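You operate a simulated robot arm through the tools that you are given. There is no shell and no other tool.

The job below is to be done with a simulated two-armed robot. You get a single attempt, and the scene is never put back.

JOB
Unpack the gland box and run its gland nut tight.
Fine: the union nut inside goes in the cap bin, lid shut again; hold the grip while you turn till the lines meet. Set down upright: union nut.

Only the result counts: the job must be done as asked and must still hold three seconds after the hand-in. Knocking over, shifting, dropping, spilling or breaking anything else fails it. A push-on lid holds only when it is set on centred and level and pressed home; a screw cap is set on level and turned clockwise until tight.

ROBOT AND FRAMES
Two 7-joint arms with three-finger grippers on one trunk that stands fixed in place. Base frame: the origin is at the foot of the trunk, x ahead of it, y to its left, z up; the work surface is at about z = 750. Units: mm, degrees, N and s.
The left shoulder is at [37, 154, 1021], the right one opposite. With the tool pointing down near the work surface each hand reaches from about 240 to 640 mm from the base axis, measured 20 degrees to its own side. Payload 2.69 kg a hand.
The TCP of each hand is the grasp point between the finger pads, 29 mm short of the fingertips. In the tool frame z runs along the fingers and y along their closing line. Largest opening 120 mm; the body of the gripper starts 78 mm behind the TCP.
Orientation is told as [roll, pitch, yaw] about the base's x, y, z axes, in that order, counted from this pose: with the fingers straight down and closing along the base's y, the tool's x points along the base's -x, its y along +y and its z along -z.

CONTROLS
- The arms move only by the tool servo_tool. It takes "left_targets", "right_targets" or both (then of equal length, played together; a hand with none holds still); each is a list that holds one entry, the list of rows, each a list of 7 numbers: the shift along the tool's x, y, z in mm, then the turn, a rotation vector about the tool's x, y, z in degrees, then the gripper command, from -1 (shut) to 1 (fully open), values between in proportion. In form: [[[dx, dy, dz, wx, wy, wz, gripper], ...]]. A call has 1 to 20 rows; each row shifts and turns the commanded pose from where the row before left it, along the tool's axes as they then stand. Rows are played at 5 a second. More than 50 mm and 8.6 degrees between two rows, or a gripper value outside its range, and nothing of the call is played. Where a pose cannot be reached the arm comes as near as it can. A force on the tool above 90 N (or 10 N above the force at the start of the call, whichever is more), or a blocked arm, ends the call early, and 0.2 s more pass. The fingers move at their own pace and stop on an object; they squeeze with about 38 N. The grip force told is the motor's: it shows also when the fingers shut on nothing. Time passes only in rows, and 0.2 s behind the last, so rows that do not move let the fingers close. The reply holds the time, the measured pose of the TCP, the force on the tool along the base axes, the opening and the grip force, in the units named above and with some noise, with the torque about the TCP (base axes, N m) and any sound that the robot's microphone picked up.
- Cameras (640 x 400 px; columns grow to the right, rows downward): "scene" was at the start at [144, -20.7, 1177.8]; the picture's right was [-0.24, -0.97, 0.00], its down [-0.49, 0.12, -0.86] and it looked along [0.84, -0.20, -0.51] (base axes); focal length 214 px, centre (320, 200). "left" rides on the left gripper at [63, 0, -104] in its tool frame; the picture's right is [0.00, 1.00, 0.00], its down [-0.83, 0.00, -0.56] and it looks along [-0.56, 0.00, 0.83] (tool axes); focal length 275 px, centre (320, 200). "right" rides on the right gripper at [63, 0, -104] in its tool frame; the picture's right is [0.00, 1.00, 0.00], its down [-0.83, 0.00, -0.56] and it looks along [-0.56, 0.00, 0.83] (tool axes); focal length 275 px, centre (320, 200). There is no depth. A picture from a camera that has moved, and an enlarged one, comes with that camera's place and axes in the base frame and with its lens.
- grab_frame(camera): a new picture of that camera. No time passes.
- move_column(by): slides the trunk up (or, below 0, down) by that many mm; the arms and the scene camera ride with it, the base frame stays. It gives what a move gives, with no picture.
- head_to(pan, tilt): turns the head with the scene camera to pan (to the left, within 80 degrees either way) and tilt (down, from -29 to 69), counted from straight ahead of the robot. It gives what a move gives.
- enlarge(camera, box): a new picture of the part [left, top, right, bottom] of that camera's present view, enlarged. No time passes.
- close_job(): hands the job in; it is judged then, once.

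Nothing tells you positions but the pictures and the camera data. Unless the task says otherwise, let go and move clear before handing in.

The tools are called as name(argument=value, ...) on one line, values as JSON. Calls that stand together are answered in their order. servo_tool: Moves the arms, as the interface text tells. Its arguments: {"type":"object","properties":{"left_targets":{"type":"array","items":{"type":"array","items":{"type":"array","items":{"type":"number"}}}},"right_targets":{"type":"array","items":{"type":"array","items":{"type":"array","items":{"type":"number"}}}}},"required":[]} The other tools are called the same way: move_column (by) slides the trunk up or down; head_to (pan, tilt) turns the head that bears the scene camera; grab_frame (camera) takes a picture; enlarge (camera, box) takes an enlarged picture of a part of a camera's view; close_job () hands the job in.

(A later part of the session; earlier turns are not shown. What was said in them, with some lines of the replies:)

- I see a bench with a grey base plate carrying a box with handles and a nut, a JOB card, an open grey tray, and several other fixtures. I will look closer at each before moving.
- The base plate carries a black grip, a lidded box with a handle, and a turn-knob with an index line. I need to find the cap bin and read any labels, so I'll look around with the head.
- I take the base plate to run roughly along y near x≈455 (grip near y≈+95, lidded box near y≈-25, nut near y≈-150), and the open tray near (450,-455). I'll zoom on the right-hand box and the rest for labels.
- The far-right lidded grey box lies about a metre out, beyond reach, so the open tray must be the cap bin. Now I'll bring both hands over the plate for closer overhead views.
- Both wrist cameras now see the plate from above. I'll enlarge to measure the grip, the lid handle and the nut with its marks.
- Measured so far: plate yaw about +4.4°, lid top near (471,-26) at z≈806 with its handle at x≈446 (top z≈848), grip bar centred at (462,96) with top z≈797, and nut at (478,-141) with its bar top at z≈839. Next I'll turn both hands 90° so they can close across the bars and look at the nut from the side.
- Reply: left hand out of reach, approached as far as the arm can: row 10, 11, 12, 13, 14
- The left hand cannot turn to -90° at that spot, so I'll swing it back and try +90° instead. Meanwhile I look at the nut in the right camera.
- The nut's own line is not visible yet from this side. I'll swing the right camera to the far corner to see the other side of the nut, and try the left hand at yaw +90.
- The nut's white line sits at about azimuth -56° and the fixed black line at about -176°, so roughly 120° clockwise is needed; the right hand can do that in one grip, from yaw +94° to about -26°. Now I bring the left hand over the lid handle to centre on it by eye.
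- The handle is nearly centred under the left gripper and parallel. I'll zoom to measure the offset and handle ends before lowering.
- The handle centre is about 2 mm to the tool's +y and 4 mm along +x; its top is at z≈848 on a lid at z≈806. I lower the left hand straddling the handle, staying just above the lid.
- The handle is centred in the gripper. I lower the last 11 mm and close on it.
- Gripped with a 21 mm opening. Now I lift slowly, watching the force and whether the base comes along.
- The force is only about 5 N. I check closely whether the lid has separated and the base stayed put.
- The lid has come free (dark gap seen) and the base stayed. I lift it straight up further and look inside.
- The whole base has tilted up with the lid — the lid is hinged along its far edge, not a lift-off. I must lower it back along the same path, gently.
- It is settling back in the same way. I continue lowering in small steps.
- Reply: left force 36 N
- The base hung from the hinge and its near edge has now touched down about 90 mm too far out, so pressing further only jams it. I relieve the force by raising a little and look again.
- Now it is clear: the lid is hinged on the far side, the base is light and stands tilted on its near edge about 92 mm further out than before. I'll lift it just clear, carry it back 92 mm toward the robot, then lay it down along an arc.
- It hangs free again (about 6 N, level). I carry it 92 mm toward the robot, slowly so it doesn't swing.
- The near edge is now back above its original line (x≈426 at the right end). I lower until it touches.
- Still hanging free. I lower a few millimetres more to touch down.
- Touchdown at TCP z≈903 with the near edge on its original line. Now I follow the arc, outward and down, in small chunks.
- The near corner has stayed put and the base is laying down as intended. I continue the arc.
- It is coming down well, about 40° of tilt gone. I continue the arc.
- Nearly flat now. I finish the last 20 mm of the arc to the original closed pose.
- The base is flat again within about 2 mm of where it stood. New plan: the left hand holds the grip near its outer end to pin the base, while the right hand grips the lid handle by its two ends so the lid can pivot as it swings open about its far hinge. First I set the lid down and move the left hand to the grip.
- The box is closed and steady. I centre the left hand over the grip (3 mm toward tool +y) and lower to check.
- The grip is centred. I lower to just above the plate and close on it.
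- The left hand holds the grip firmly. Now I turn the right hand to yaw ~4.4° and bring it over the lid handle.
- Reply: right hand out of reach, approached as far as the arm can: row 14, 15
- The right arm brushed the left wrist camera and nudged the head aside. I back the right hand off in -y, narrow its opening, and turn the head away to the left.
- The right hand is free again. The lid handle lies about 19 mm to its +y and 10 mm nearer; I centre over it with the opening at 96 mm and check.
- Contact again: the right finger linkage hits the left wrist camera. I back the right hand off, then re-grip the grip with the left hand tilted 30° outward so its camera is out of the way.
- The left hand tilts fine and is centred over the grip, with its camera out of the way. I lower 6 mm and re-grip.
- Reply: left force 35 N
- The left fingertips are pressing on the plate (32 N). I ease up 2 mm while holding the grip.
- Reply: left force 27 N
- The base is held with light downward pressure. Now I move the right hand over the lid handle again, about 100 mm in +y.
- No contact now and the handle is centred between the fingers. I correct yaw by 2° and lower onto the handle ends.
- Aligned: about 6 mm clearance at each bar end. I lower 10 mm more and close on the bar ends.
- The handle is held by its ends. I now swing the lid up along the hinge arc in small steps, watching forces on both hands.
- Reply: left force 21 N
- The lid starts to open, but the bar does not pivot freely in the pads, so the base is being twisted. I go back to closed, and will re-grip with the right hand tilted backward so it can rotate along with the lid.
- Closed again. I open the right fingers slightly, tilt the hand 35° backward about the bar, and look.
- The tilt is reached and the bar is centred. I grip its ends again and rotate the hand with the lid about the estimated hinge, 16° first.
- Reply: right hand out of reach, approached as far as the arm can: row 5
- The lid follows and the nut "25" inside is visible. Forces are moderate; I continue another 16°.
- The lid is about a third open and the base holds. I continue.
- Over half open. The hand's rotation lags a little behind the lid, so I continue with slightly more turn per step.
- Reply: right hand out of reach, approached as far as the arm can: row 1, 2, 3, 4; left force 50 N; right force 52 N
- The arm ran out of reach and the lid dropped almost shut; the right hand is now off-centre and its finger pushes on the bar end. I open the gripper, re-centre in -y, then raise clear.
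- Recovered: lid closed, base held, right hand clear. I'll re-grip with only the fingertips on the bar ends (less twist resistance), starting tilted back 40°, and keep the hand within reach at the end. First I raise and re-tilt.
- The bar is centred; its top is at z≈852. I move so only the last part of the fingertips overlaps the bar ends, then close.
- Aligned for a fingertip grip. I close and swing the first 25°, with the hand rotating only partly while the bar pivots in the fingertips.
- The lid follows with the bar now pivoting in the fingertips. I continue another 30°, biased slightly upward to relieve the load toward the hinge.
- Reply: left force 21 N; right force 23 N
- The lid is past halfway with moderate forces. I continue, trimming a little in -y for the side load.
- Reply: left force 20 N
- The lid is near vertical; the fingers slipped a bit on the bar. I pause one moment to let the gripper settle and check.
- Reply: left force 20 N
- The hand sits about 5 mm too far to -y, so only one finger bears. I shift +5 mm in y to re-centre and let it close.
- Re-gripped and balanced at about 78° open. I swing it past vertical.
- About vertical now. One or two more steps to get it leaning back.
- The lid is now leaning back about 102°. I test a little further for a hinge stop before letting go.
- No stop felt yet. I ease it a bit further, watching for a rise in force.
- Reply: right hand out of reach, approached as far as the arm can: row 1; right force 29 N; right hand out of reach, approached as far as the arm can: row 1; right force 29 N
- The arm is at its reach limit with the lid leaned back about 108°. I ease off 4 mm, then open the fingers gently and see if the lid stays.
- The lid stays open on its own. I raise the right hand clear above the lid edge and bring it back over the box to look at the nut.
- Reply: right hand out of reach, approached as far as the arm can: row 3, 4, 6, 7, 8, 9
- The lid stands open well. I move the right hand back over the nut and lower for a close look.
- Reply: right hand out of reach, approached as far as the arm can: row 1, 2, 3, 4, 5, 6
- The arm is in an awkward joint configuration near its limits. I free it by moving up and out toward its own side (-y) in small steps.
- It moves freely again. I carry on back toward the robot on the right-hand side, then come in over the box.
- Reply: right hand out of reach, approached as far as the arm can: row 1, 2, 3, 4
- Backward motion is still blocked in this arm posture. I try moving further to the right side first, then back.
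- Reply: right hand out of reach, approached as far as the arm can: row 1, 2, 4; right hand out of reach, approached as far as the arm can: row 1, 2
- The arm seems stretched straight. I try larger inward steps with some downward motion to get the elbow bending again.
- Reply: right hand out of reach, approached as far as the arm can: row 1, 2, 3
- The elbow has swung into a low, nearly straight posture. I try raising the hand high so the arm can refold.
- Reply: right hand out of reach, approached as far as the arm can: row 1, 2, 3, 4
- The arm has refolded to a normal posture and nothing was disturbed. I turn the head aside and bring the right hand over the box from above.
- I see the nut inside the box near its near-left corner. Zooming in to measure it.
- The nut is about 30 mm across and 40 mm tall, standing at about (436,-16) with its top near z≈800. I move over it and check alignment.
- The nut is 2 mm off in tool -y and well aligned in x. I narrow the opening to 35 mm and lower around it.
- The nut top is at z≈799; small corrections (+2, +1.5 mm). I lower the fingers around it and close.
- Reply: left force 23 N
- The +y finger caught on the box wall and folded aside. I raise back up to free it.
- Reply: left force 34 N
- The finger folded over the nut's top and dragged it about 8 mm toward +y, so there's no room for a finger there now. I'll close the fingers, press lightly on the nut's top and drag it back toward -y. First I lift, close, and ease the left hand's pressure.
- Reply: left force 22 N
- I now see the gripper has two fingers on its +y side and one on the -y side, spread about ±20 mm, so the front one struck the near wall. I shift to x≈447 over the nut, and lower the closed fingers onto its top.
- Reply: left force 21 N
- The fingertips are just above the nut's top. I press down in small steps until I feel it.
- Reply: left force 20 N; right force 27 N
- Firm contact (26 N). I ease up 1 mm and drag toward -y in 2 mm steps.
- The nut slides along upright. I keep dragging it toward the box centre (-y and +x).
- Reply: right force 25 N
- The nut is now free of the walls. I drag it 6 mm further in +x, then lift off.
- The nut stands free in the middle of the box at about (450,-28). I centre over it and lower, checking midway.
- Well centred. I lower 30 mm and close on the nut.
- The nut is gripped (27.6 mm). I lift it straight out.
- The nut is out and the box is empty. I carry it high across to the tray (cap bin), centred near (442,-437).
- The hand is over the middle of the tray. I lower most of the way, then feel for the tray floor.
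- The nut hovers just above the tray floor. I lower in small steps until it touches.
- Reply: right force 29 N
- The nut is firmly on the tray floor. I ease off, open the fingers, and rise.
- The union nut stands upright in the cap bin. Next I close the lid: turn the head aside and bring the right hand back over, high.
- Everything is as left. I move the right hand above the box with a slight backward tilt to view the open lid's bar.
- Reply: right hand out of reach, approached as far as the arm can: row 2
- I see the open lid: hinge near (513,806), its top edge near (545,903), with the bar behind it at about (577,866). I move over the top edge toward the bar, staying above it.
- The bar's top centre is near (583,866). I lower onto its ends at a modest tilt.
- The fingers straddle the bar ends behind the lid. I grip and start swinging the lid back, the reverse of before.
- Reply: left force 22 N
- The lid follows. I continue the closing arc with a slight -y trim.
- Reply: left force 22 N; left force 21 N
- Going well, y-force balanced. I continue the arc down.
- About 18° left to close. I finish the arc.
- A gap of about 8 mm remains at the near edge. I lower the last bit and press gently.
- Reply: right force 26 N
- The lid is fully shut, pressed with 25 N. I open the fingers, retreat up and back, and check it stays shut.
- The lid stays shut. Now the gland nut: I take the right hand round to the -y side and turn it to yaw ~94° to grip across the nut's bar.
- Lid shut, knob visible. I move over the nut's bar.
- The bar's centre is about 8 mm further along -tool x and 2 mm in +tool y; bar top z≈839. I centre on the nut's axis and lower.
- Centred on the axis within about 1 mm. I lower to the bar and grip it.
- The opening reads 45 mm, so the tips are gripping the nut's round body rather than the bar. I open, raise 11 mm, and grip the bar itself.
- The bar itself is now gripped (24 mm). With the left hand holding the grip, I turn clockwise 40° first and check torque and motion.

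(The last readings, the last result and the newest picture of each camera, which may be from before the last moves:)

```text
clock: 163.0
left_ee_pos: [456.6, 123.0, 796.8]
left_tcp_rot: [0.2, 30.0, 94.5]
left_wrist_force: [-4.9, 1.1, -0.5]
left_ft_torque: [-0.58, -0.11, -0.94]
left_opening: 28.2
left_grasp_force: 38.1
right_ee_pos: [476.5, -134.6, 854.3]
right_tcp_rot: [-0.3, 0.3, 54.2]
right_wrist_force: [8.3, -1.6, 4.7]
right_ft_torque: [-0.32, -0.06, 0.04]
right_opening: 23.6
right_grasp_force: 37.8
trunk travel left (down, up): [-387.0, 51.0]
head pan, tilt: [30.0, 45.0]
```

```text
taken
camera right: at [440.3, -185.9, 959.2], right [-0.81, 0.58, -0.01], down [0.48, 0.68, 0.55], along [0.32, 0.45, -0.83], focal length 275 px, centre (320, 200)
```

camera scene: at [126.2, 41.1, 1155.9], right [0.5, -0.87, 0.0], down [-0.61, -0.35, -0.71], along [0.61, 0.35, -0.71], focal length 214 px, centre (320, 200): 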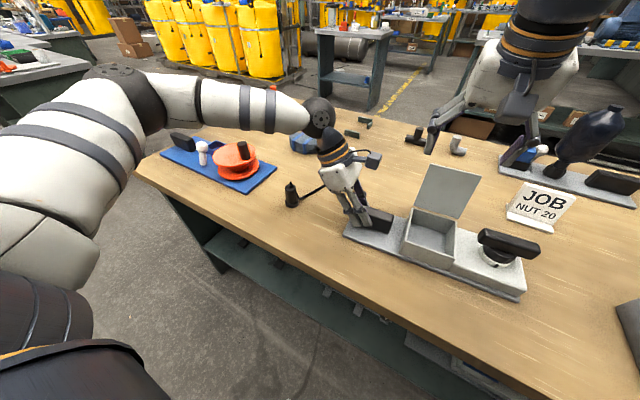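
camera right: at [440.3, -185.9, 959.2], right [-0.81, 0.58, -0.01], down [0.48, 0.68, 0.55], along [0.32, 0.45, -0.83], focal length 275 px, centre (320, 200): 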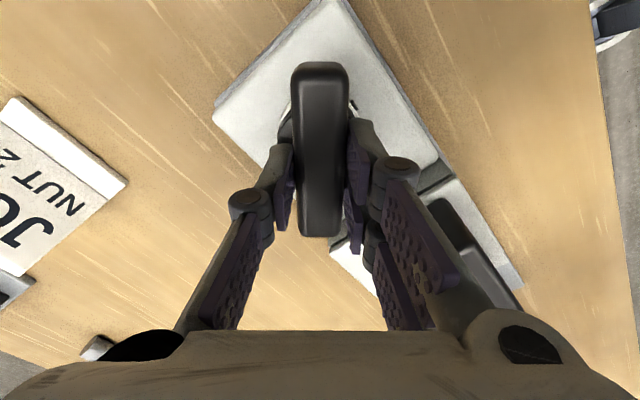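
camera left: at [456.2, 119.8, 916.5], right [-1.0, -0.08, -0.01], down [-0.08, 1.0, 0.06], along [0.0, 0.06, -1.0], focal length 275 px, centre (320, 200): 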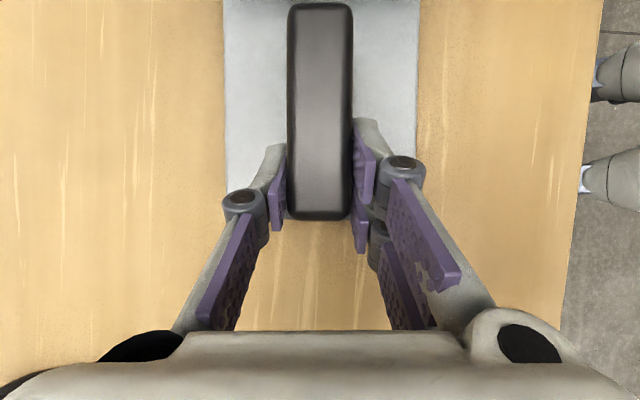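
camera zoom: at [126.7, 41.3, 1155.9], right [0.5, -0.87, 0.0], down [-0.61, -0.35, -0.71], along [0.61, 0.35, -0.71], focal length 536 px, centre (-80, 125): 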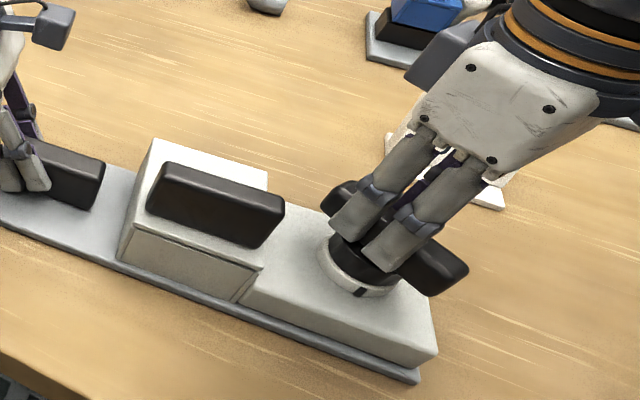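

The bar turns with the hand and the torque is low. A slight side force shows the axis is a couple of mm off; I correct for it and turn another 50°.

servo_tool(right_targets=[[[-0.8, -1.2, 0, 0, 0, 5, -1], [0, -0.2, 0, 0, 0, 5, -1], [0, -0.2, 0, 0, 0, 5, -1], [0, -0.2, 0, 0, 0, 5, -1], [0, -0.2, 0, 0, 0, 5, -1], [0, -0.2, 0, 0, 0, 5, -1], [0, -0.2, 0, 0, 0, 5, -1], [0, -0.2, 0, 0, 0, 5, -1], [0, -0.2, 0, 0, 0, 5, -1], [0, -0.2, 0, 0, 0, 5, -1], [0, 0, 0, 0, 0, 0, -1]]])

enlarge(camera="scene", box=[400, 150, 560, 310])

grab_frame(camera="right")

```text
clock: 165.4
left_ee_pos: [456.0, 122.8, 795.8]
left_tcp_rot: [0.2, 29.8, 94.5]
left_wrist_force: [-3.2, 21.7, 0.6]
left_ft_torque: [0.41, -0.3, -0.76]
left_opening: 27.8
left_grasp_force: 38.4
right_ee_pos: [478.3, -137.0, 855.7]
right_tcp_rot: [-0.4, 0.0, 4.2]
right_wrist_force: [5.1, -23.7, -0.4]
right_ft_torque: [-0.6, 0.36, 0.11]
right_opening: 23.7
right_grasp_force: 38.2
trunk travel left (down, up): [-387.0, 51.0]
head pan, tilt: [30.0, 45.0]
```

```text
2.50 times, centred on (480, 230) of scene
camera zoom: at [126.8, 41.0, 1155.9], right [0.5, -0.87, 0.0], down [-0.61, -0.35, -0.71], along [0.61, 0.35, -0.71], focal length 536 px, centre (-80, 125)
```

zoom: 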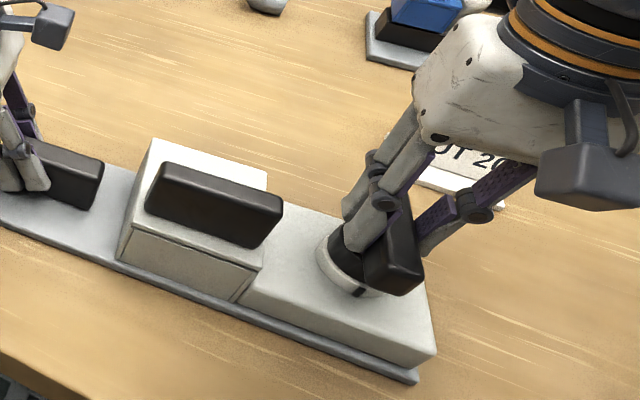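

```text
taken
camera right: at [415.4, -141.7, 959.0], right [-0.08, 1.0, -0.01], down [0.83, 0.07, 0.56], along [0.55, 0.04, -0.83], focal length 275 px, centre (320, 200)
```

right: 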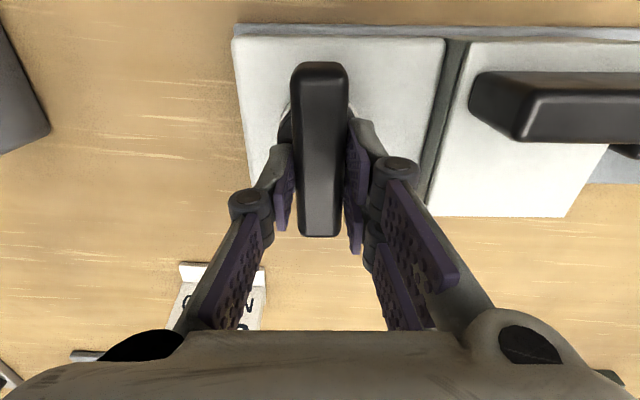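

I've turned 90°. There's a 24 N side force, so I shift 2.5 mm in -y, then look closely at the marks.

servo_tool(right_targets=[[[0, -1.3, 0, 0, 0, 0, -1], [0, -1.2, 0, 0, 0, 0, -1], [0, 0, 0, 0, 0, 0, -1]]])

enlarge(camera="scene", box=[460, 220, 530, 280])

enlarge(camera="right", box=[220, 20, 420, 200])

```text
clock: 166.2
left_ee_pos: [456.7, 121.9, 796.2]
left_tcp_rot: [0.2, 30.2, 94.5]
left_wrist_force: [-1.8, 6.1, -6.1]
left_ft_torque: [0.96, -0.35, -0.31]
left_opening: 28.0
left_grasp_force: 38.3
right_ee_pos: [476.6, -138.2, 854.2]
right_tcp_rot: [-0.3, 0.2, 4.3]
right_wrist_force: [1.3, -6.3, 1.9]
right_ft_torque: [-0.15, 0.36, 0.04]
right_opening: 23.5
right_grasp_force: 37.5
trunk travel left (down, up): [-387.0, 51.0]
head pan, tilt: [30.0, 45.0]
```

```text
6.67 times, centred on (495, 250) of scene
camera zoom: at [127.0, 41.2, 1155.7], right [0.5, -0.87, 0.0], down [-0.61, -0.35, -0.71], along [0.61, 0.35, -0.71], focal length 1430 px, centre (-847, -133)
```

zoom: 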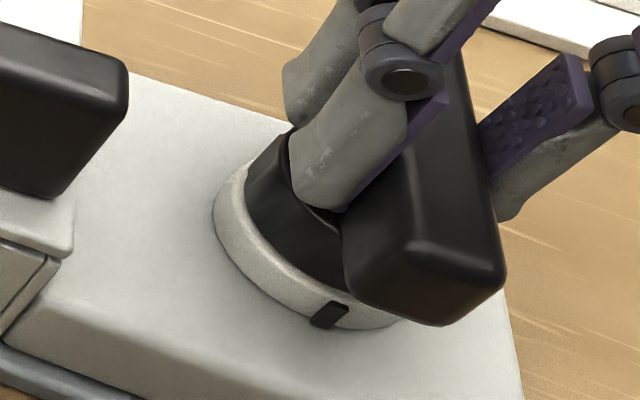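

```text
2.22 times, centred on (320, 110) of right
camera zoom: at [415.6, -143.5, 959.1], right [-0.08, 1.0, 0.0], down [0.83, 0.07, 0.55], along [0.55, 0.04, -0.83], focal length 612 px, centre (320, 400)
```

zoom: 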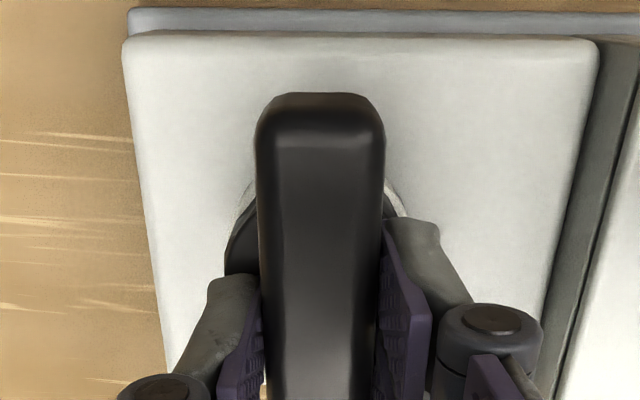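

Side force is down to 6 N. The white line should now be about 30° short; I turn 20° more and look again.

servo_tool(right_targets=[[[0, -0.35, 0, 0, 0, 5, -1], [0, -0.35, 0, 0, 0, 5, -1], [0, -0.35, 0, 0, 0, 5, -1], [0, -0.35, 0, 0, 0, 5, -1], [0, 0, 0, 0, 0, 0, -1]]])

enlarge(camera="scene", box=[460, 220, 530, 280])

head_to(pan=-10, tilt=45)

grab_frame(camera="scene")

```text
clock: 167.4
left_ee_pos: [456.0, 122.3, 796.7]
left_tcp_rot: [0.0, 30.1, 94.5]
left_wrist_force: [-1.2, -1.8, -5.8]
left_ft_torque: [0.79, -0.34, -0.4]
left_opening: 27.6
left_grasp_force: 37.5
right_ee_pos: [477.0, -140.3, 855.2]
right_tcp_rot: [-0.3, 0.0, -15.7]
right_wrist_force: [0.3, 1.8, 4.5]
right_ft_torque: [0.34, 0.62, 0.04]
right_opening: 23.4
right_grasp_force: 37.8
trunk travel left (down, up): [-387.0, 51.0]
head pan, tilt: [30.0, 45.0]
```

```text
6.67 times, centred on (495, 250) of scene
camera zoom: at [126.7, 41.3, 1155.9], right [0.5, -0.87, 0.0], down [-0.61, -0.35, -0.71], along [0.61, 0.35, -0.71], focal length 1430 px, centre (-847, -133)
```

zoom: 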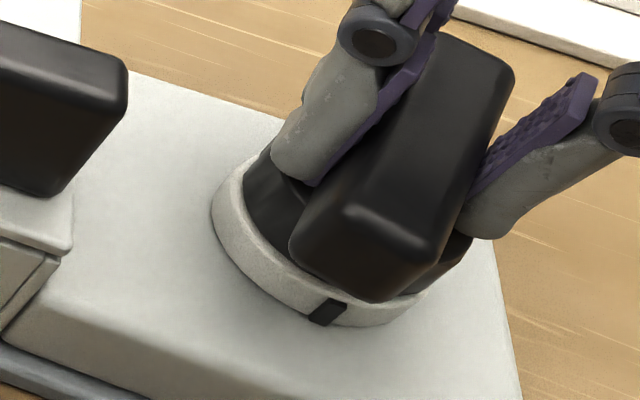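

```text
clock: 168.5
left_ee_pos: [456.4, 122.4, 798.0]
left_tcp_rot: [0.0, 30.0, 94.5]
left_wrist_force: [-1.9, -4.5, -4.6]
left_ft_torque: [0.19, -0.15, -0.66]
left_opening: 27.8
left_grasp_force: 38.6
right_ee_pos: [478.3, -139.3, 854.4]
right_tcp_rot: [-0.3, 0.0, -15.7]
right_wrist_force: [2.2, 3.7, 4.2]
right_ft_torque: [0.22, 0.43, 0.03]
right_opening: 23.3
right_grasp_force: 38.0
trunk travel left (down, up): [-387.0, 51.0]
head pan, tilt: [-10.0, 45.0]
```

```text
taken
camera scene: at [136.3, -13.4, 1155.9], right [-0.17, -0.98, 0.0], down [-0.7, 0.12, -0.71], along [0.7, -0.12, -0.71], focal length 214 px, centre (320, 200)
```

scene: 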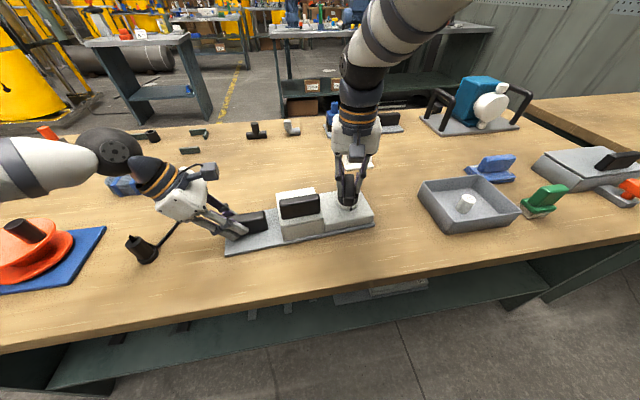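

enlarge(camera="scene", box=[315, 175, 385, 235])

head_to(pan=-45, tilt=40)

grab_frame(camera="scene")

```text
6.67 times, centred on (350, 205) of scene
camera zoom: at [136.3, -13.4, 1155.9], right [-0.17, -0.98, 0.0], down [-0.7, 0.12, -0.71], along [0.7, -0.12, -0.71], focal length 1430 px, centre (120, 167)
```

zoom: 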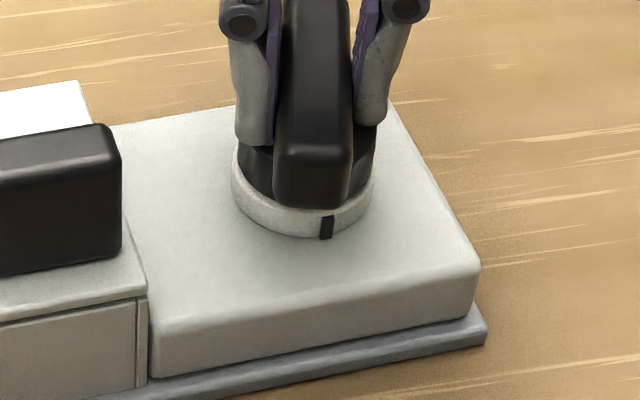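

```text
clock: 169.5
left_ee_pos: [455.4, 122.3, 797.8]
left_tcp_rot: [0.0, 30.1, 94.4]
left_wrist_force: [-2.4, -6.6, -2.1]
left_ft_torque: [-0.23, -0.2, -0.58]
left_opening: 27.9
left_grasp_force: 38.1
right_ee_pos: [478.5, -139.7, 854.4]
right_tcp_rot: [-0.3, -0.1, -15.7]
right_wrist_force: [3.9, 5.1, 4.1]
right_ft_torque: [0.25, 0.25, -0.01]
right_opening: 23.8
right_grasp_force: 38.0
trunk travel left (down, up): [-387.0, 51.0]
head pan, tilt: [-45.0, 40.0]
```

```text
taken
camera scene: at [116.4, -59.4, 1163.1], right [-0.71, -0.71, 0.0], down [-0.45, 0.45, -0.77], along [0.54, -0.54, -0.64], focal length 214 px, centre (320, 200)
```

scene: 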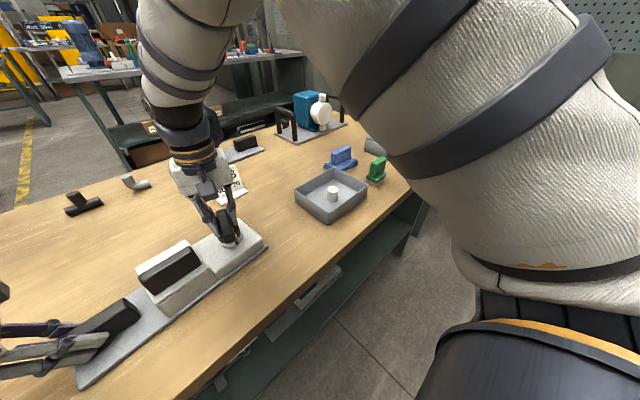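

enlarge(camera="scene", box=[195, 205, 275, 275])

head_to(pan=-10, tilt=45)

```text
5.71 times, centred on (235, 240) of scene
camera zoom: at [116.4, -59.4, 1163.1], right [-0.71, -0.71, 0.0], down [-0.45, 0.45, -0.77], along [0.54, -0.54, -0.64], focal length 1226 px, centre (806, -29)
```

zoom: 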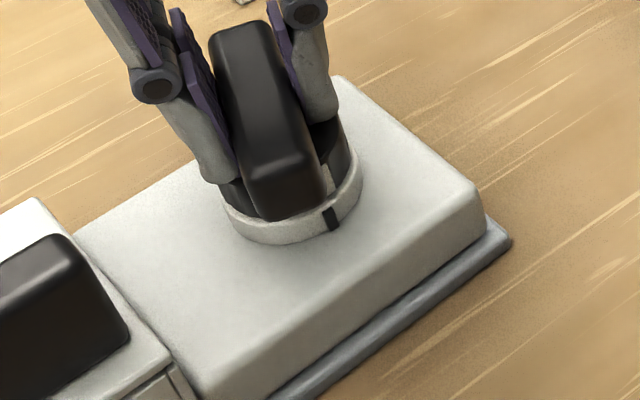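

```text
clock: 170.5
left_ee_pos: [455.9, 122.6, 796.0]
left_tcp_rot: [0.0, 30.1, 94.4]
left_wrist_force: [-1.7, -8.1, -0.9]
left_ft_torque: [-0.46, -0.2, -0.55]
left_opening: 27.6
left_grasp_force: 37.4
right_ee_pos: [479.2, -140.0, 855.3]
right_tcp_rot: [-0.3, -0.1, -15.7]
right_wrist_force: [5.0, 6.6, 4.0]
right_ft_torque: [0.26, 0.17, -0.04]
right_opening: 23.8
right_grasp_force: 37.6
trunk travel left (down, up): [-387.0, 51.0]
head pan, tilt: [-10.0, 45.0]
```

The white line is visible now, about 8–10° short of the black fixed line. I turn 6° more and check again.

servo_tool(right_targets=[[[0, -0.2, 0, 0, 0, 3, -1], [0, -0.2, 0, 0, 0, 3, -1], [0, 0, 0, 0, 0, 0, -1]]])

head_to(pan=-35, tilt=45)

grab_frame(camera="scene")

```text
clock: 171.3
left_ee_pos: [455.5, 122.4, 797.1]
left_tcp_rot: [-0.1, 30.0, 94.5]
left_wrist_force: [-0.9, -10.6, -1.4]
left_ft_torque: [-0.38, -0.35, -0.45]
left_opening: 27.8
left_grasp_force: 38.5
right_ee_pos: [477.1, -139.6, 853.8]
right_tcp_rot: [-0.3, -0.1, -21.7]
right_wrist_force: [5.0, 9.1, 8.0]
right_ft_torque: [0.51, 0.52, -0.06]
right_opening: 23.7
right_grasp_force: 37.3
trunk travel left (down, up): [-387.0, 51.0]
head pan, tilt: [-10.0, 45.0]
```

```text
clock: 172.2
left_ee_pos: [455.9, 122.1, 797.0]
left_tcp_rot: [0.0, 30.1, 94.6]
left_wrist_force: [-3.1, -11.7, -3.7]
left_ft_torque: [-0.15, -0.09, -0.5]
left_opening: 27.8
left_grasp_force: 37.8
right_ee_pos: [477.7, -140.1, 854.7]
right_tcp_rot: [-0.2, -0.1, -21.7]
right_wrist_force: [5.0, 10.2, 10.4]
right_ft_torque: [0.45, 0.35, -0.06]
right_opening: 23.6
right_grasp_force: 38.1
trunk travel left (down, up): [-387.0, 51.0]
head pan, tilt: [-35.0, 45.0]
```

```text
taken
camera scene: at [122.8, -45.9, 1155.9], right [-0.57, -0.82, 0.0], down [-0.58, 0.41, -0.71], along [0.58, -0.41, -0.71], focal length 214 px, centre (320, 200)
```

scene: 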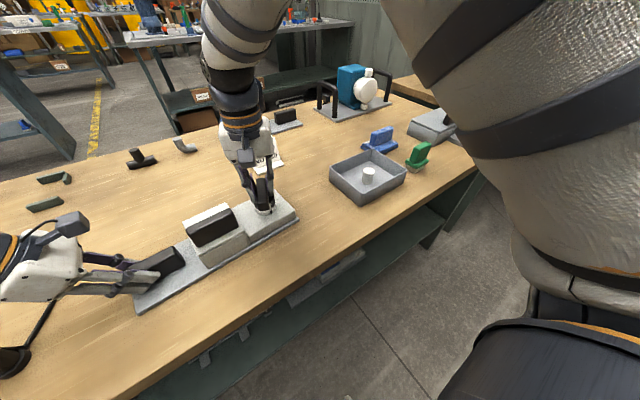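

enlarge(camera="scene", box=[245, 185, 295, 225])

```text
10.00 times, centred on (270, 205) of scene
camera zoom: at [122.8, -45.9, 1155.9], right [-0.57, -0.82, 0.0], down [-0.58, 0.41, -0.71], along [0.58, -0.41, -0.71], focal length 2145 px, centre (820, 150)
```

zoom: 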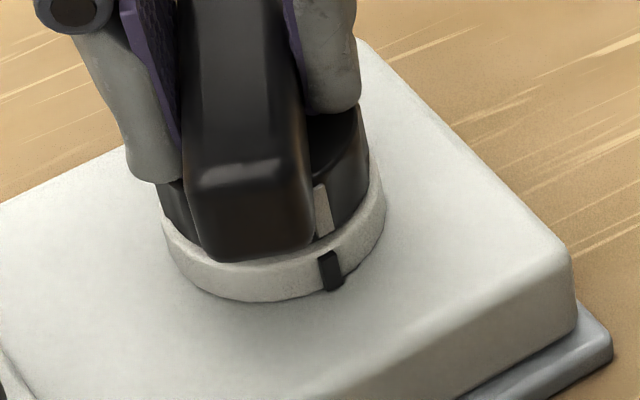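

Nearly there. I zoom in further to judge the remaining angle.

enlarge(camera="scene", box=[270, 200, 286, 216])

```text
16.00 times, centred on (278, 208) of scene
camera zoom: at [122.8, -45.9, 1155.9], right [-0.57, -0.82, 0.0], down [-0.58, 0.41, -0.71], along [0.58, -0.41, -0.71], focal length 3432 px, centre (992, 72)
```

zoom: 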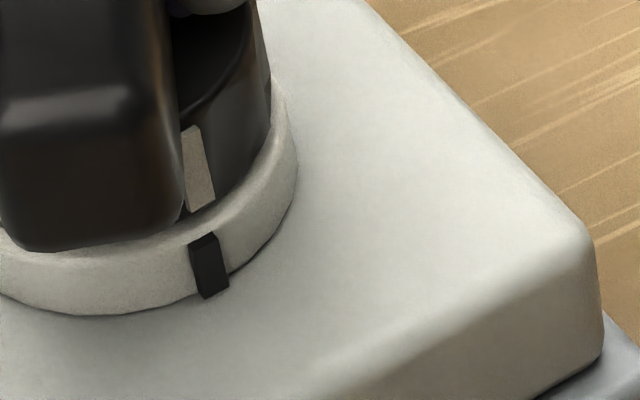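

The white line still sits about 4–5° short of the black one. I turn 4.5° more.

servo_tool(right_targets=[[[0, -0.15, 0, 0, 0, 2.3, -1], [0, -0.15, 0, 0, 0, 2.2, -1], [0, 0, 0, 0, 0, 0, -1]]])

enlarge(camera="scene", box=[270, 200, 286, 216])

```text
clock: 173.0
left_ee_pos: [455.6, 122.6, 796.4]
left_tcp_rot: [0.0, 30.0, 94.5]
left_wrist_force: [-2.4, -9.1, -2.6]
left_ft_torque: [-0.43, -0.17, -0.71]
left_opening: 27.7
left_grasp_force: 37.8
right_ee_pos: [478.0, -139.8, 853.5]
right_tcp_rot: [-0.3, -0.1, -26.2]
right_wrist_force: [5.5, 6.6, 7.4]
right_ft_torque: [0.38, 0.28, 0.16]
right_opening: 23.8
right_grasp_force: 37.8
trunk travel left (down, up): [-387.0, 51.0]
head pan, tilt: [-35.0, 45.0]
```

```text
16.00 times, centred on (278, 208) of scene
camera zoom: at [122.9, -46.0, 1155.9], right [-0.57, -0.82, 0.0], down [-0.58, 0.41, -0.71], along [0.58, -0.41, -0.71], focal length 3432 px, centre (992, 72)
```

zoom: 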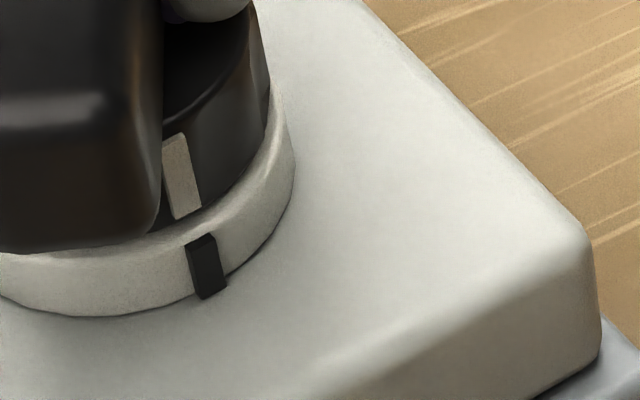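

The lines now meet as far as I can see. I open the right fingers, rise clear, and check with the wrist camera.

servo_tool(right_targets=[[[0, 0, 0, 0, 0, 0, -0.5], [0, 0, 0, 0, 0, 0, 0], [0, 0, 0, 0, 0, 0, 0.3], [0, 0, -15, 0, 0, 0, 0.3], [0, 0, -30, 0, 0, 0, 0.3], [0, 0, -35, 0, 0, 0, 0.3], [0, 0, 0, 0, 0, 3.1, 0.3], [0, 0, 0, 0, 0, -8, 0.3], [0, 0, 0, 0, 0, -8, 0.3], [0, 0, 0, 0, 0, -8, 0.3], [0, 0, 0, 0, 0, -8, 0.3], [0, 0, 0, 0, 0, 0, 0.3]]])

grab_frame(camera="right")

enlarge(camera="scene", box=[240, 185, 300, 225])

```text
clock: 175.6
left_ee_pos: [455.6, 123.4, 796.0]
left_tcp_rot: [0.1, 30.0, 94.5]
left_wrist_force: [-0.8, -0.8, -3.6]
left_ft_torque: [0.54, -0.03, -0.12]
left_opening: 27.5
left_grasp_force: 38.4
right_ee_pos: [476.5, -140.0, 934.4]
right_tcp_rot: [-0.3, 0.1, 2.8]
right_wrist_force: [-0.2, 0.1, 0.1]
right_ft_torque: [0.02, 0.0, 0.0]
right_opening: 77.7
right_grasp_force: 0.0
trunk travel left (down, up): [-387.0, 51.0]
head pan, tilt: [-35.0, 45.0]
```

```text
taken
camera right: at [415.0, -143.3, 1038.9], right [-0.05, 1.0, -0.01], down [0.83, 0.05, 0.55], along [0.55, 0.02, -0.83], focal length 275 px, centre (320, 200)
```

right: 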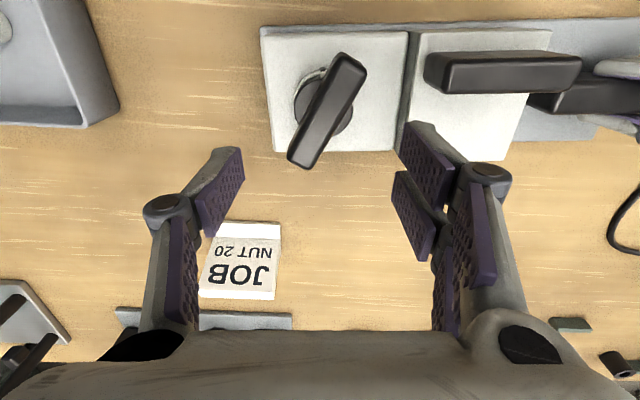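

```text
10.00 times, centred on (270, 205) of scene
camera zoom: at [123.1, -46.2, 1156.0], right [-0.57, -0.82, 0.0], down [-0.58, 0.41, -0.71], along [0.58, -0.41, -0.71], focal length 2145 px, centre (820, 150)
```

zoom: 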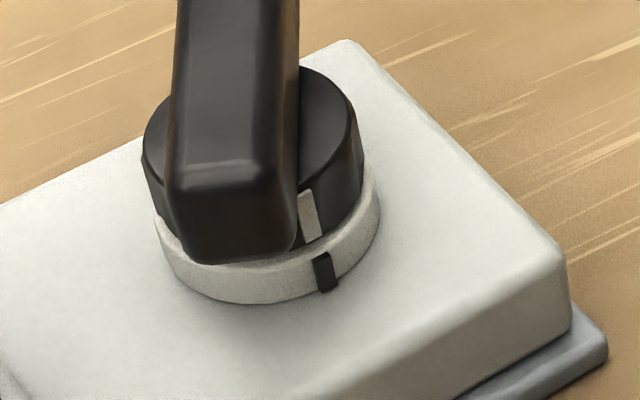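

The marks look aligned from the scene camera. I move the right hand back for a frontal close look at the marks.

servo_tool(right_targets=[[[30, -3, 0, 0, 0, 0, 0.3], [30, -3, 10, 0, 0, 0, 0.3], [30, -3, 15, 0, 0, 0, 0.3], [10, 0, 0, 0, 0, 0, 0.3], [0, 0, 0, 0, 0, 0, 0.3]]])

enlarge(camera="right", box=[270, 90, 390, 210])

grab_frame(camera="right")

```text
clock: 176.8
left_ee_pos: [456.6, 122.2, 796.2]
left_tcp_rot: [0.0, 30.0, 94.5]
left_wrist_force: [-0.2, 0.4, -3.4]
left_ft_torque: [0.41, -0.05, -0.08]
left_opening: 27.6
left_grasp_force: 37.4
right_ee_pos: [377.3, -152.7, 910.8]
right_tcp_rot: [-0.4, 0.0, 2.7]
right_wrist_force: [0.5, -1.1, -0.5]
right_ft_torque: [0.01, 0.01, 0.01]
right_opening: 78.1
right_grasp_force: 0.3
trunk travel left (down, up): [-387.0, 51.0]
head pan, tilt: [-35.0, 45.0]
```

```text
3.33 times, centred on (330, 150) of right
camera zoom: at [315.3, -156.1, 1015.0], right [-0.05, 1.0, -0.01], down [0.83, 0.05, 0.56], along [0.55, 0.02, -0.83], focal length 918 px, centre (287, 367)
```

zoom: 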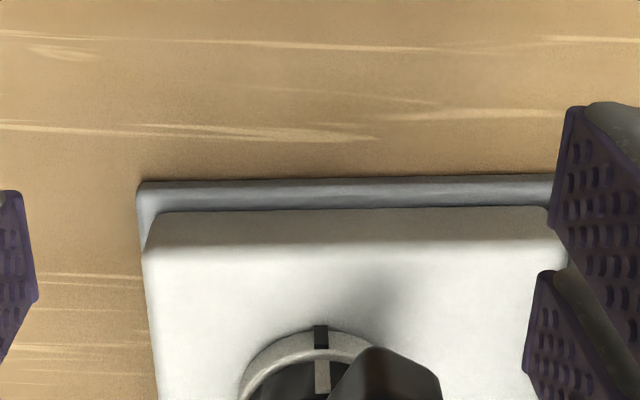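

```text
taken
camera right: at [315.3, -156.1, 1015.0], right [-0.05, 1.0, -0.01], down [0.83, 0.05, 0.56], along [0.55, 0.02, -0.83], focal length 275 px, centre (320, 200)
```

right: 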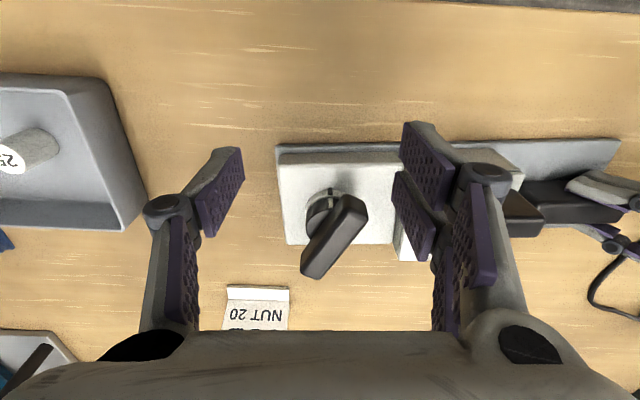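

enlarge(camera="right", box=[310, 180, 355, 225])

```text
8.89 times, centred on (332, 202) of right
camera zoom: at [315.3, -156.1, 1015.0], right [-0.05, 1.0, -0.01], down [0.83, 0.05, 0.56], along [0.55, 0.02, -0.83], focal length 2447 px, centre (209, 178)
```

zoom: 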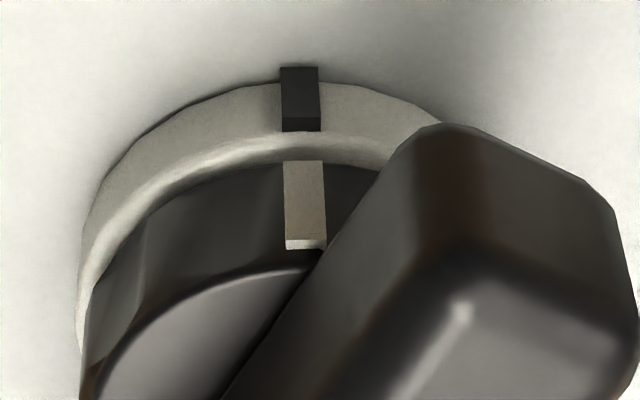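

The black and white lines meet almost exactly (within about 1°). Now I release the grip with the left hand and move both hands clear.

servo_tool(left_targets=[[[0, 0, 0, 0, 0, 0, -0.4], [0, 0, 0, 0, 0, 0, 0], [0, 0, 0, 0, 0, 0, 0.2], [0, 0, -10, 0, 0, 0, 0.2], [0, 0, -25, 0, 0, 0, 0.2], [0, 0, -30, 0, 0, 0, 0.2], [0, 0, -35, 0, 0, 0, 0.2], [0, 0, 0, 0, 0, 0, 0.2]]])

head_to(pan=0, tilt=45)

grab_frame(camera="scene")

enlarge(camera="scene", box=[220, 150, 440, 290])

enlarge(camera="right", box=[310, 180, 355, 225])

```text
clock: 178.6
left_ee_pos: [451.1, 175.0, 882.7]
left_tcp_rot: [0.0, 30.0, 94.6]
left_wrist_force: [-0.4, 0.3, 1.3]
left_ft_torque: [0.01, 0.01, 0.0]
left_opening: 72.2
left_grasp_force: 0.0
right_ee_pos: [377.0, -152.9, 910.6]
right_tcp_rot: [-0.4, 0.1, 2.7]
right_wrist_force: [0.6, 1.0, -0.1]
right_ft_torque: [0.01, -0.03, 0.02]
right_opening: 78.1
right_grasp_force: 0.0
trunk travel left (down, up): [-387.0, 51.0]
head pan, tilt: [-35.0, 45.0]
```

```text
clock: 179.6
left_ee_pos: [450.7, 173.5, 882.2]
left_tcp_rot: [0.1, 30.1, 94.5]
left_wrist_force: [0.3, 0.1, -0.1]
left_ft_torque: [-0.03, -0.02, -0.01]
left_opening: 71.6
left_grasp_force: 0.1
right_ee_pos: [377.3, -152.8, 910.9]
right_tcp_rot: [-0.4, 0.1, 2.7]
right_wrist_force: [0.3, 0.2, 0.0]
right_ft_torque: [-0.01, 0.01, 0.02]
right_opening: 78.2
right_grasp_force: 0.1
trunk travel left (down, up): [-387.0, 51.0]
head pan, tilt: [0.0, 45.0]
```

```text
taken
camera scene: at [137.5, 0.5, 1155.9], right [0.0, -1.0, 0.0], down [-0.71, 0.0, -0.71], along [0.71, 0.0, -0.71], focal length 214 px, centre (320, 200)
```

scene: 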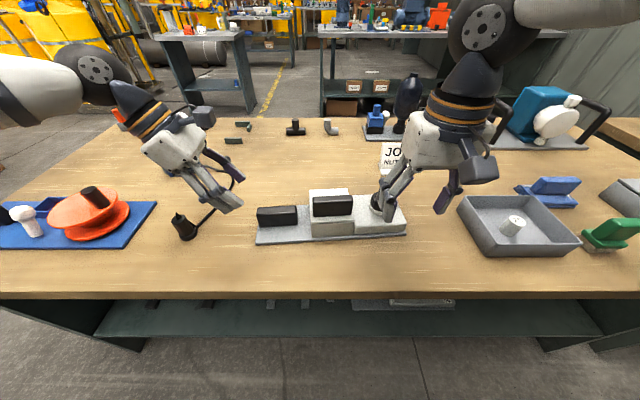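

```text
2.86 times, centred on (330, 220) of scene
camera zoom: at [137.5, 0.5, 1155.9], right [0.0, -1.0, 0.0], down [-0.71, 0.0, -0.71], along [0.71, 0.0, -0.71], focal length 613 px, centre (291, 143)
```

zoom: 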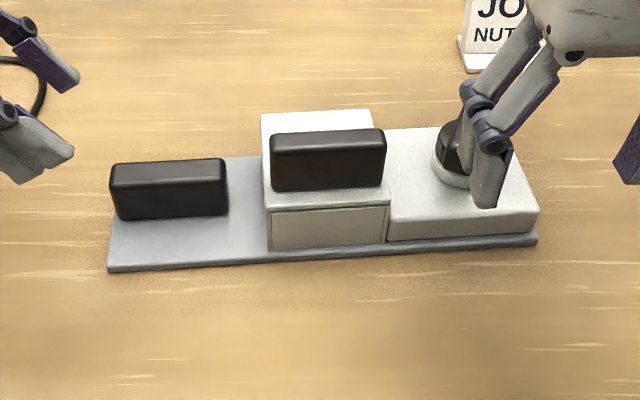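

```text
8.89 times, centred on (332, 202) of right
camera zoom: at [315.3, -156.1, 1015.0], right [-0.05, 1.0, -0.01], down [0.83, 0.05, 0.56], along [0.55, 0.02, -0.83], focal length 2447 px, centre (209, 178)
```

zoom: 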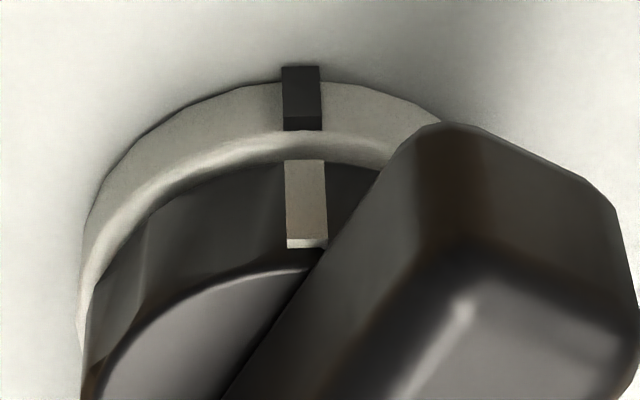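

Everything is in place: lid shut, lines met, base steady. I raise both hands well clear.

servo_tool(left_targets=[[[0, 0, -30, 0, 0, 0, 0.2], [0, 0, -30, 0, 0, 0, 0.2], [0, 0, -30, 0, 0, 0, 0.2], [0, 0, 0, 0, 0, 0, 0.2]]], right_targets=[[[5, -10, -35, 0, 0, 0, 0.3], [5, -20, -35, 0, 0, 0, 0.3], [0, -30, -30, 0, 0, 0, 0.3], [0, 0, 0, 0, 0, 0, 0.3]]])

grab_frame(camera="scene")

enlarge(camera="scene", box=[240, 170, 420, 260])

enlarge(camera="scene", box=[440, 170, 600, 270])

```text
clock: 180.6
left_ee_pos: [448.0, 216.0, 960.8]
left_tcp_rot: [0.1, 30.0, 94.5]
left_wrist_force: [-0.8, -1.0, -0.5]
left_ft_torque: [-0.01, 0.0, -0.02]
left_opening: 71.8
left_grasp_force: 0.2
right_ee_pos: [370.2, -211.8, 1011.7]
right_tcp_rot: [-0.4, 0.1, 2.8]
right_wrist_force: [0.2, 0.7, -0.3]
right_ft_torque: [0.01, -0.01, -0.01]
right_opening: 78.0
right_grasp_force: 0.1
trunk travel left (down, up): [-387.0, 51.0]
head pan, tilt: [0.0, 45.0]
```

```text
taken
camera scene: at [137.7, 0.7, 1155.8], right [0.0, -1.0, 0.0], down [-0.71, 0.0, -0.71], along [0.71, 0.0, -0.71], focal length 214 px, centre (320, 200)
```

scene: 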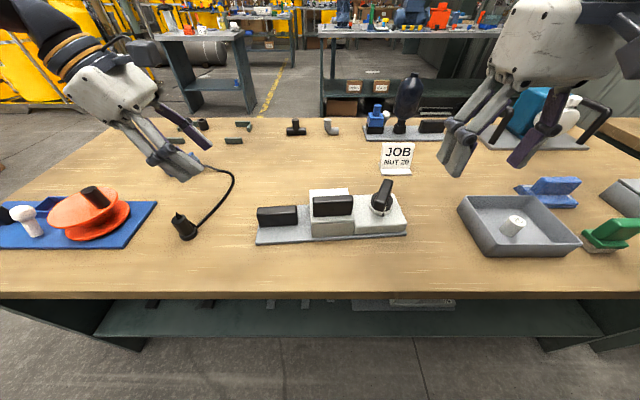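

```text
3.56 times, centred on (330, 215) of scene
camera zoom: at [137.7, 0.7, 1155.8], right [0.0, -1.0, 0.0], down [-0.71, 0.0, -0.71], along [0.71, 0.0, -0.71], focal length 763 px, centre (284, 147)
```

zoom: 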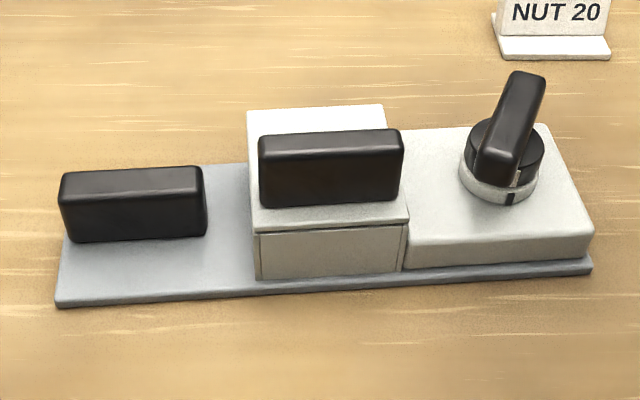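

```text
4.00 times, centred on (520, 220) of scene
camera zoom: at [137.7, 0.7, 1155.8], right [0.0, -1.0, 0.0], down [-0.71, 0.0, -0.71], along [0.71, 0.0, -0.71], focal length 858 px, centre (-480, 120)
```

zoom: 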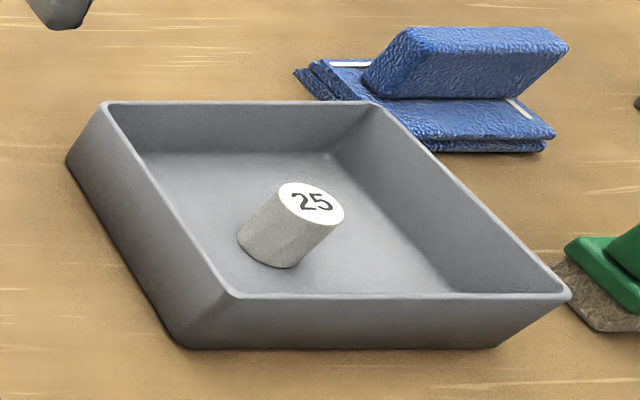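

I checked the final state before handing in:
- The union nut is standing upright in the cap bin.
- The gland box lid is shut.
- The white line on the gland nut meets the black mark.
- Both hands are clear.

The base plate ended up roughly 5 mm nearer the robot than it started.

close_job()

```text
The job is handed in.
```

I've handed the job in; the result hasn't come back.

- **Union nut:** it stands upright, label up, in the open grey tray. I took that tray to be the cap bin because nothing is labelled and the lidded grey box is out of reach.
- **Lid:** the box lid is hinged along its far edge. It is shut, and I pressed it down with about 25 N.
- **Gland nut:** I turned it about 120° clockwise while the left hand held the grip. Its white line meets the black mark to within about 1°. I felt almost no resistance at the end, so I judged "tight" by the lines, not by torque.

**What went wrong on the way:**
- **Box lifted:** I first took the lid for a lift-off type and lifted the whole box by it, tipping it up. I set it back down, and it ended about 5 mm nearer the robot than it started.
- **Lid dropped:** it fell almost shut once while I was opening it, when the right arm ran out of reach.
- **Bumps:** the right hand bumped the left wrist camera twice, and the head was pushed aside once. Nothing else on the bench looked moved.

**Number mismatch:** the job card says "NUT 20" but the nut in the box is marked "25". I moved the only nut there was.
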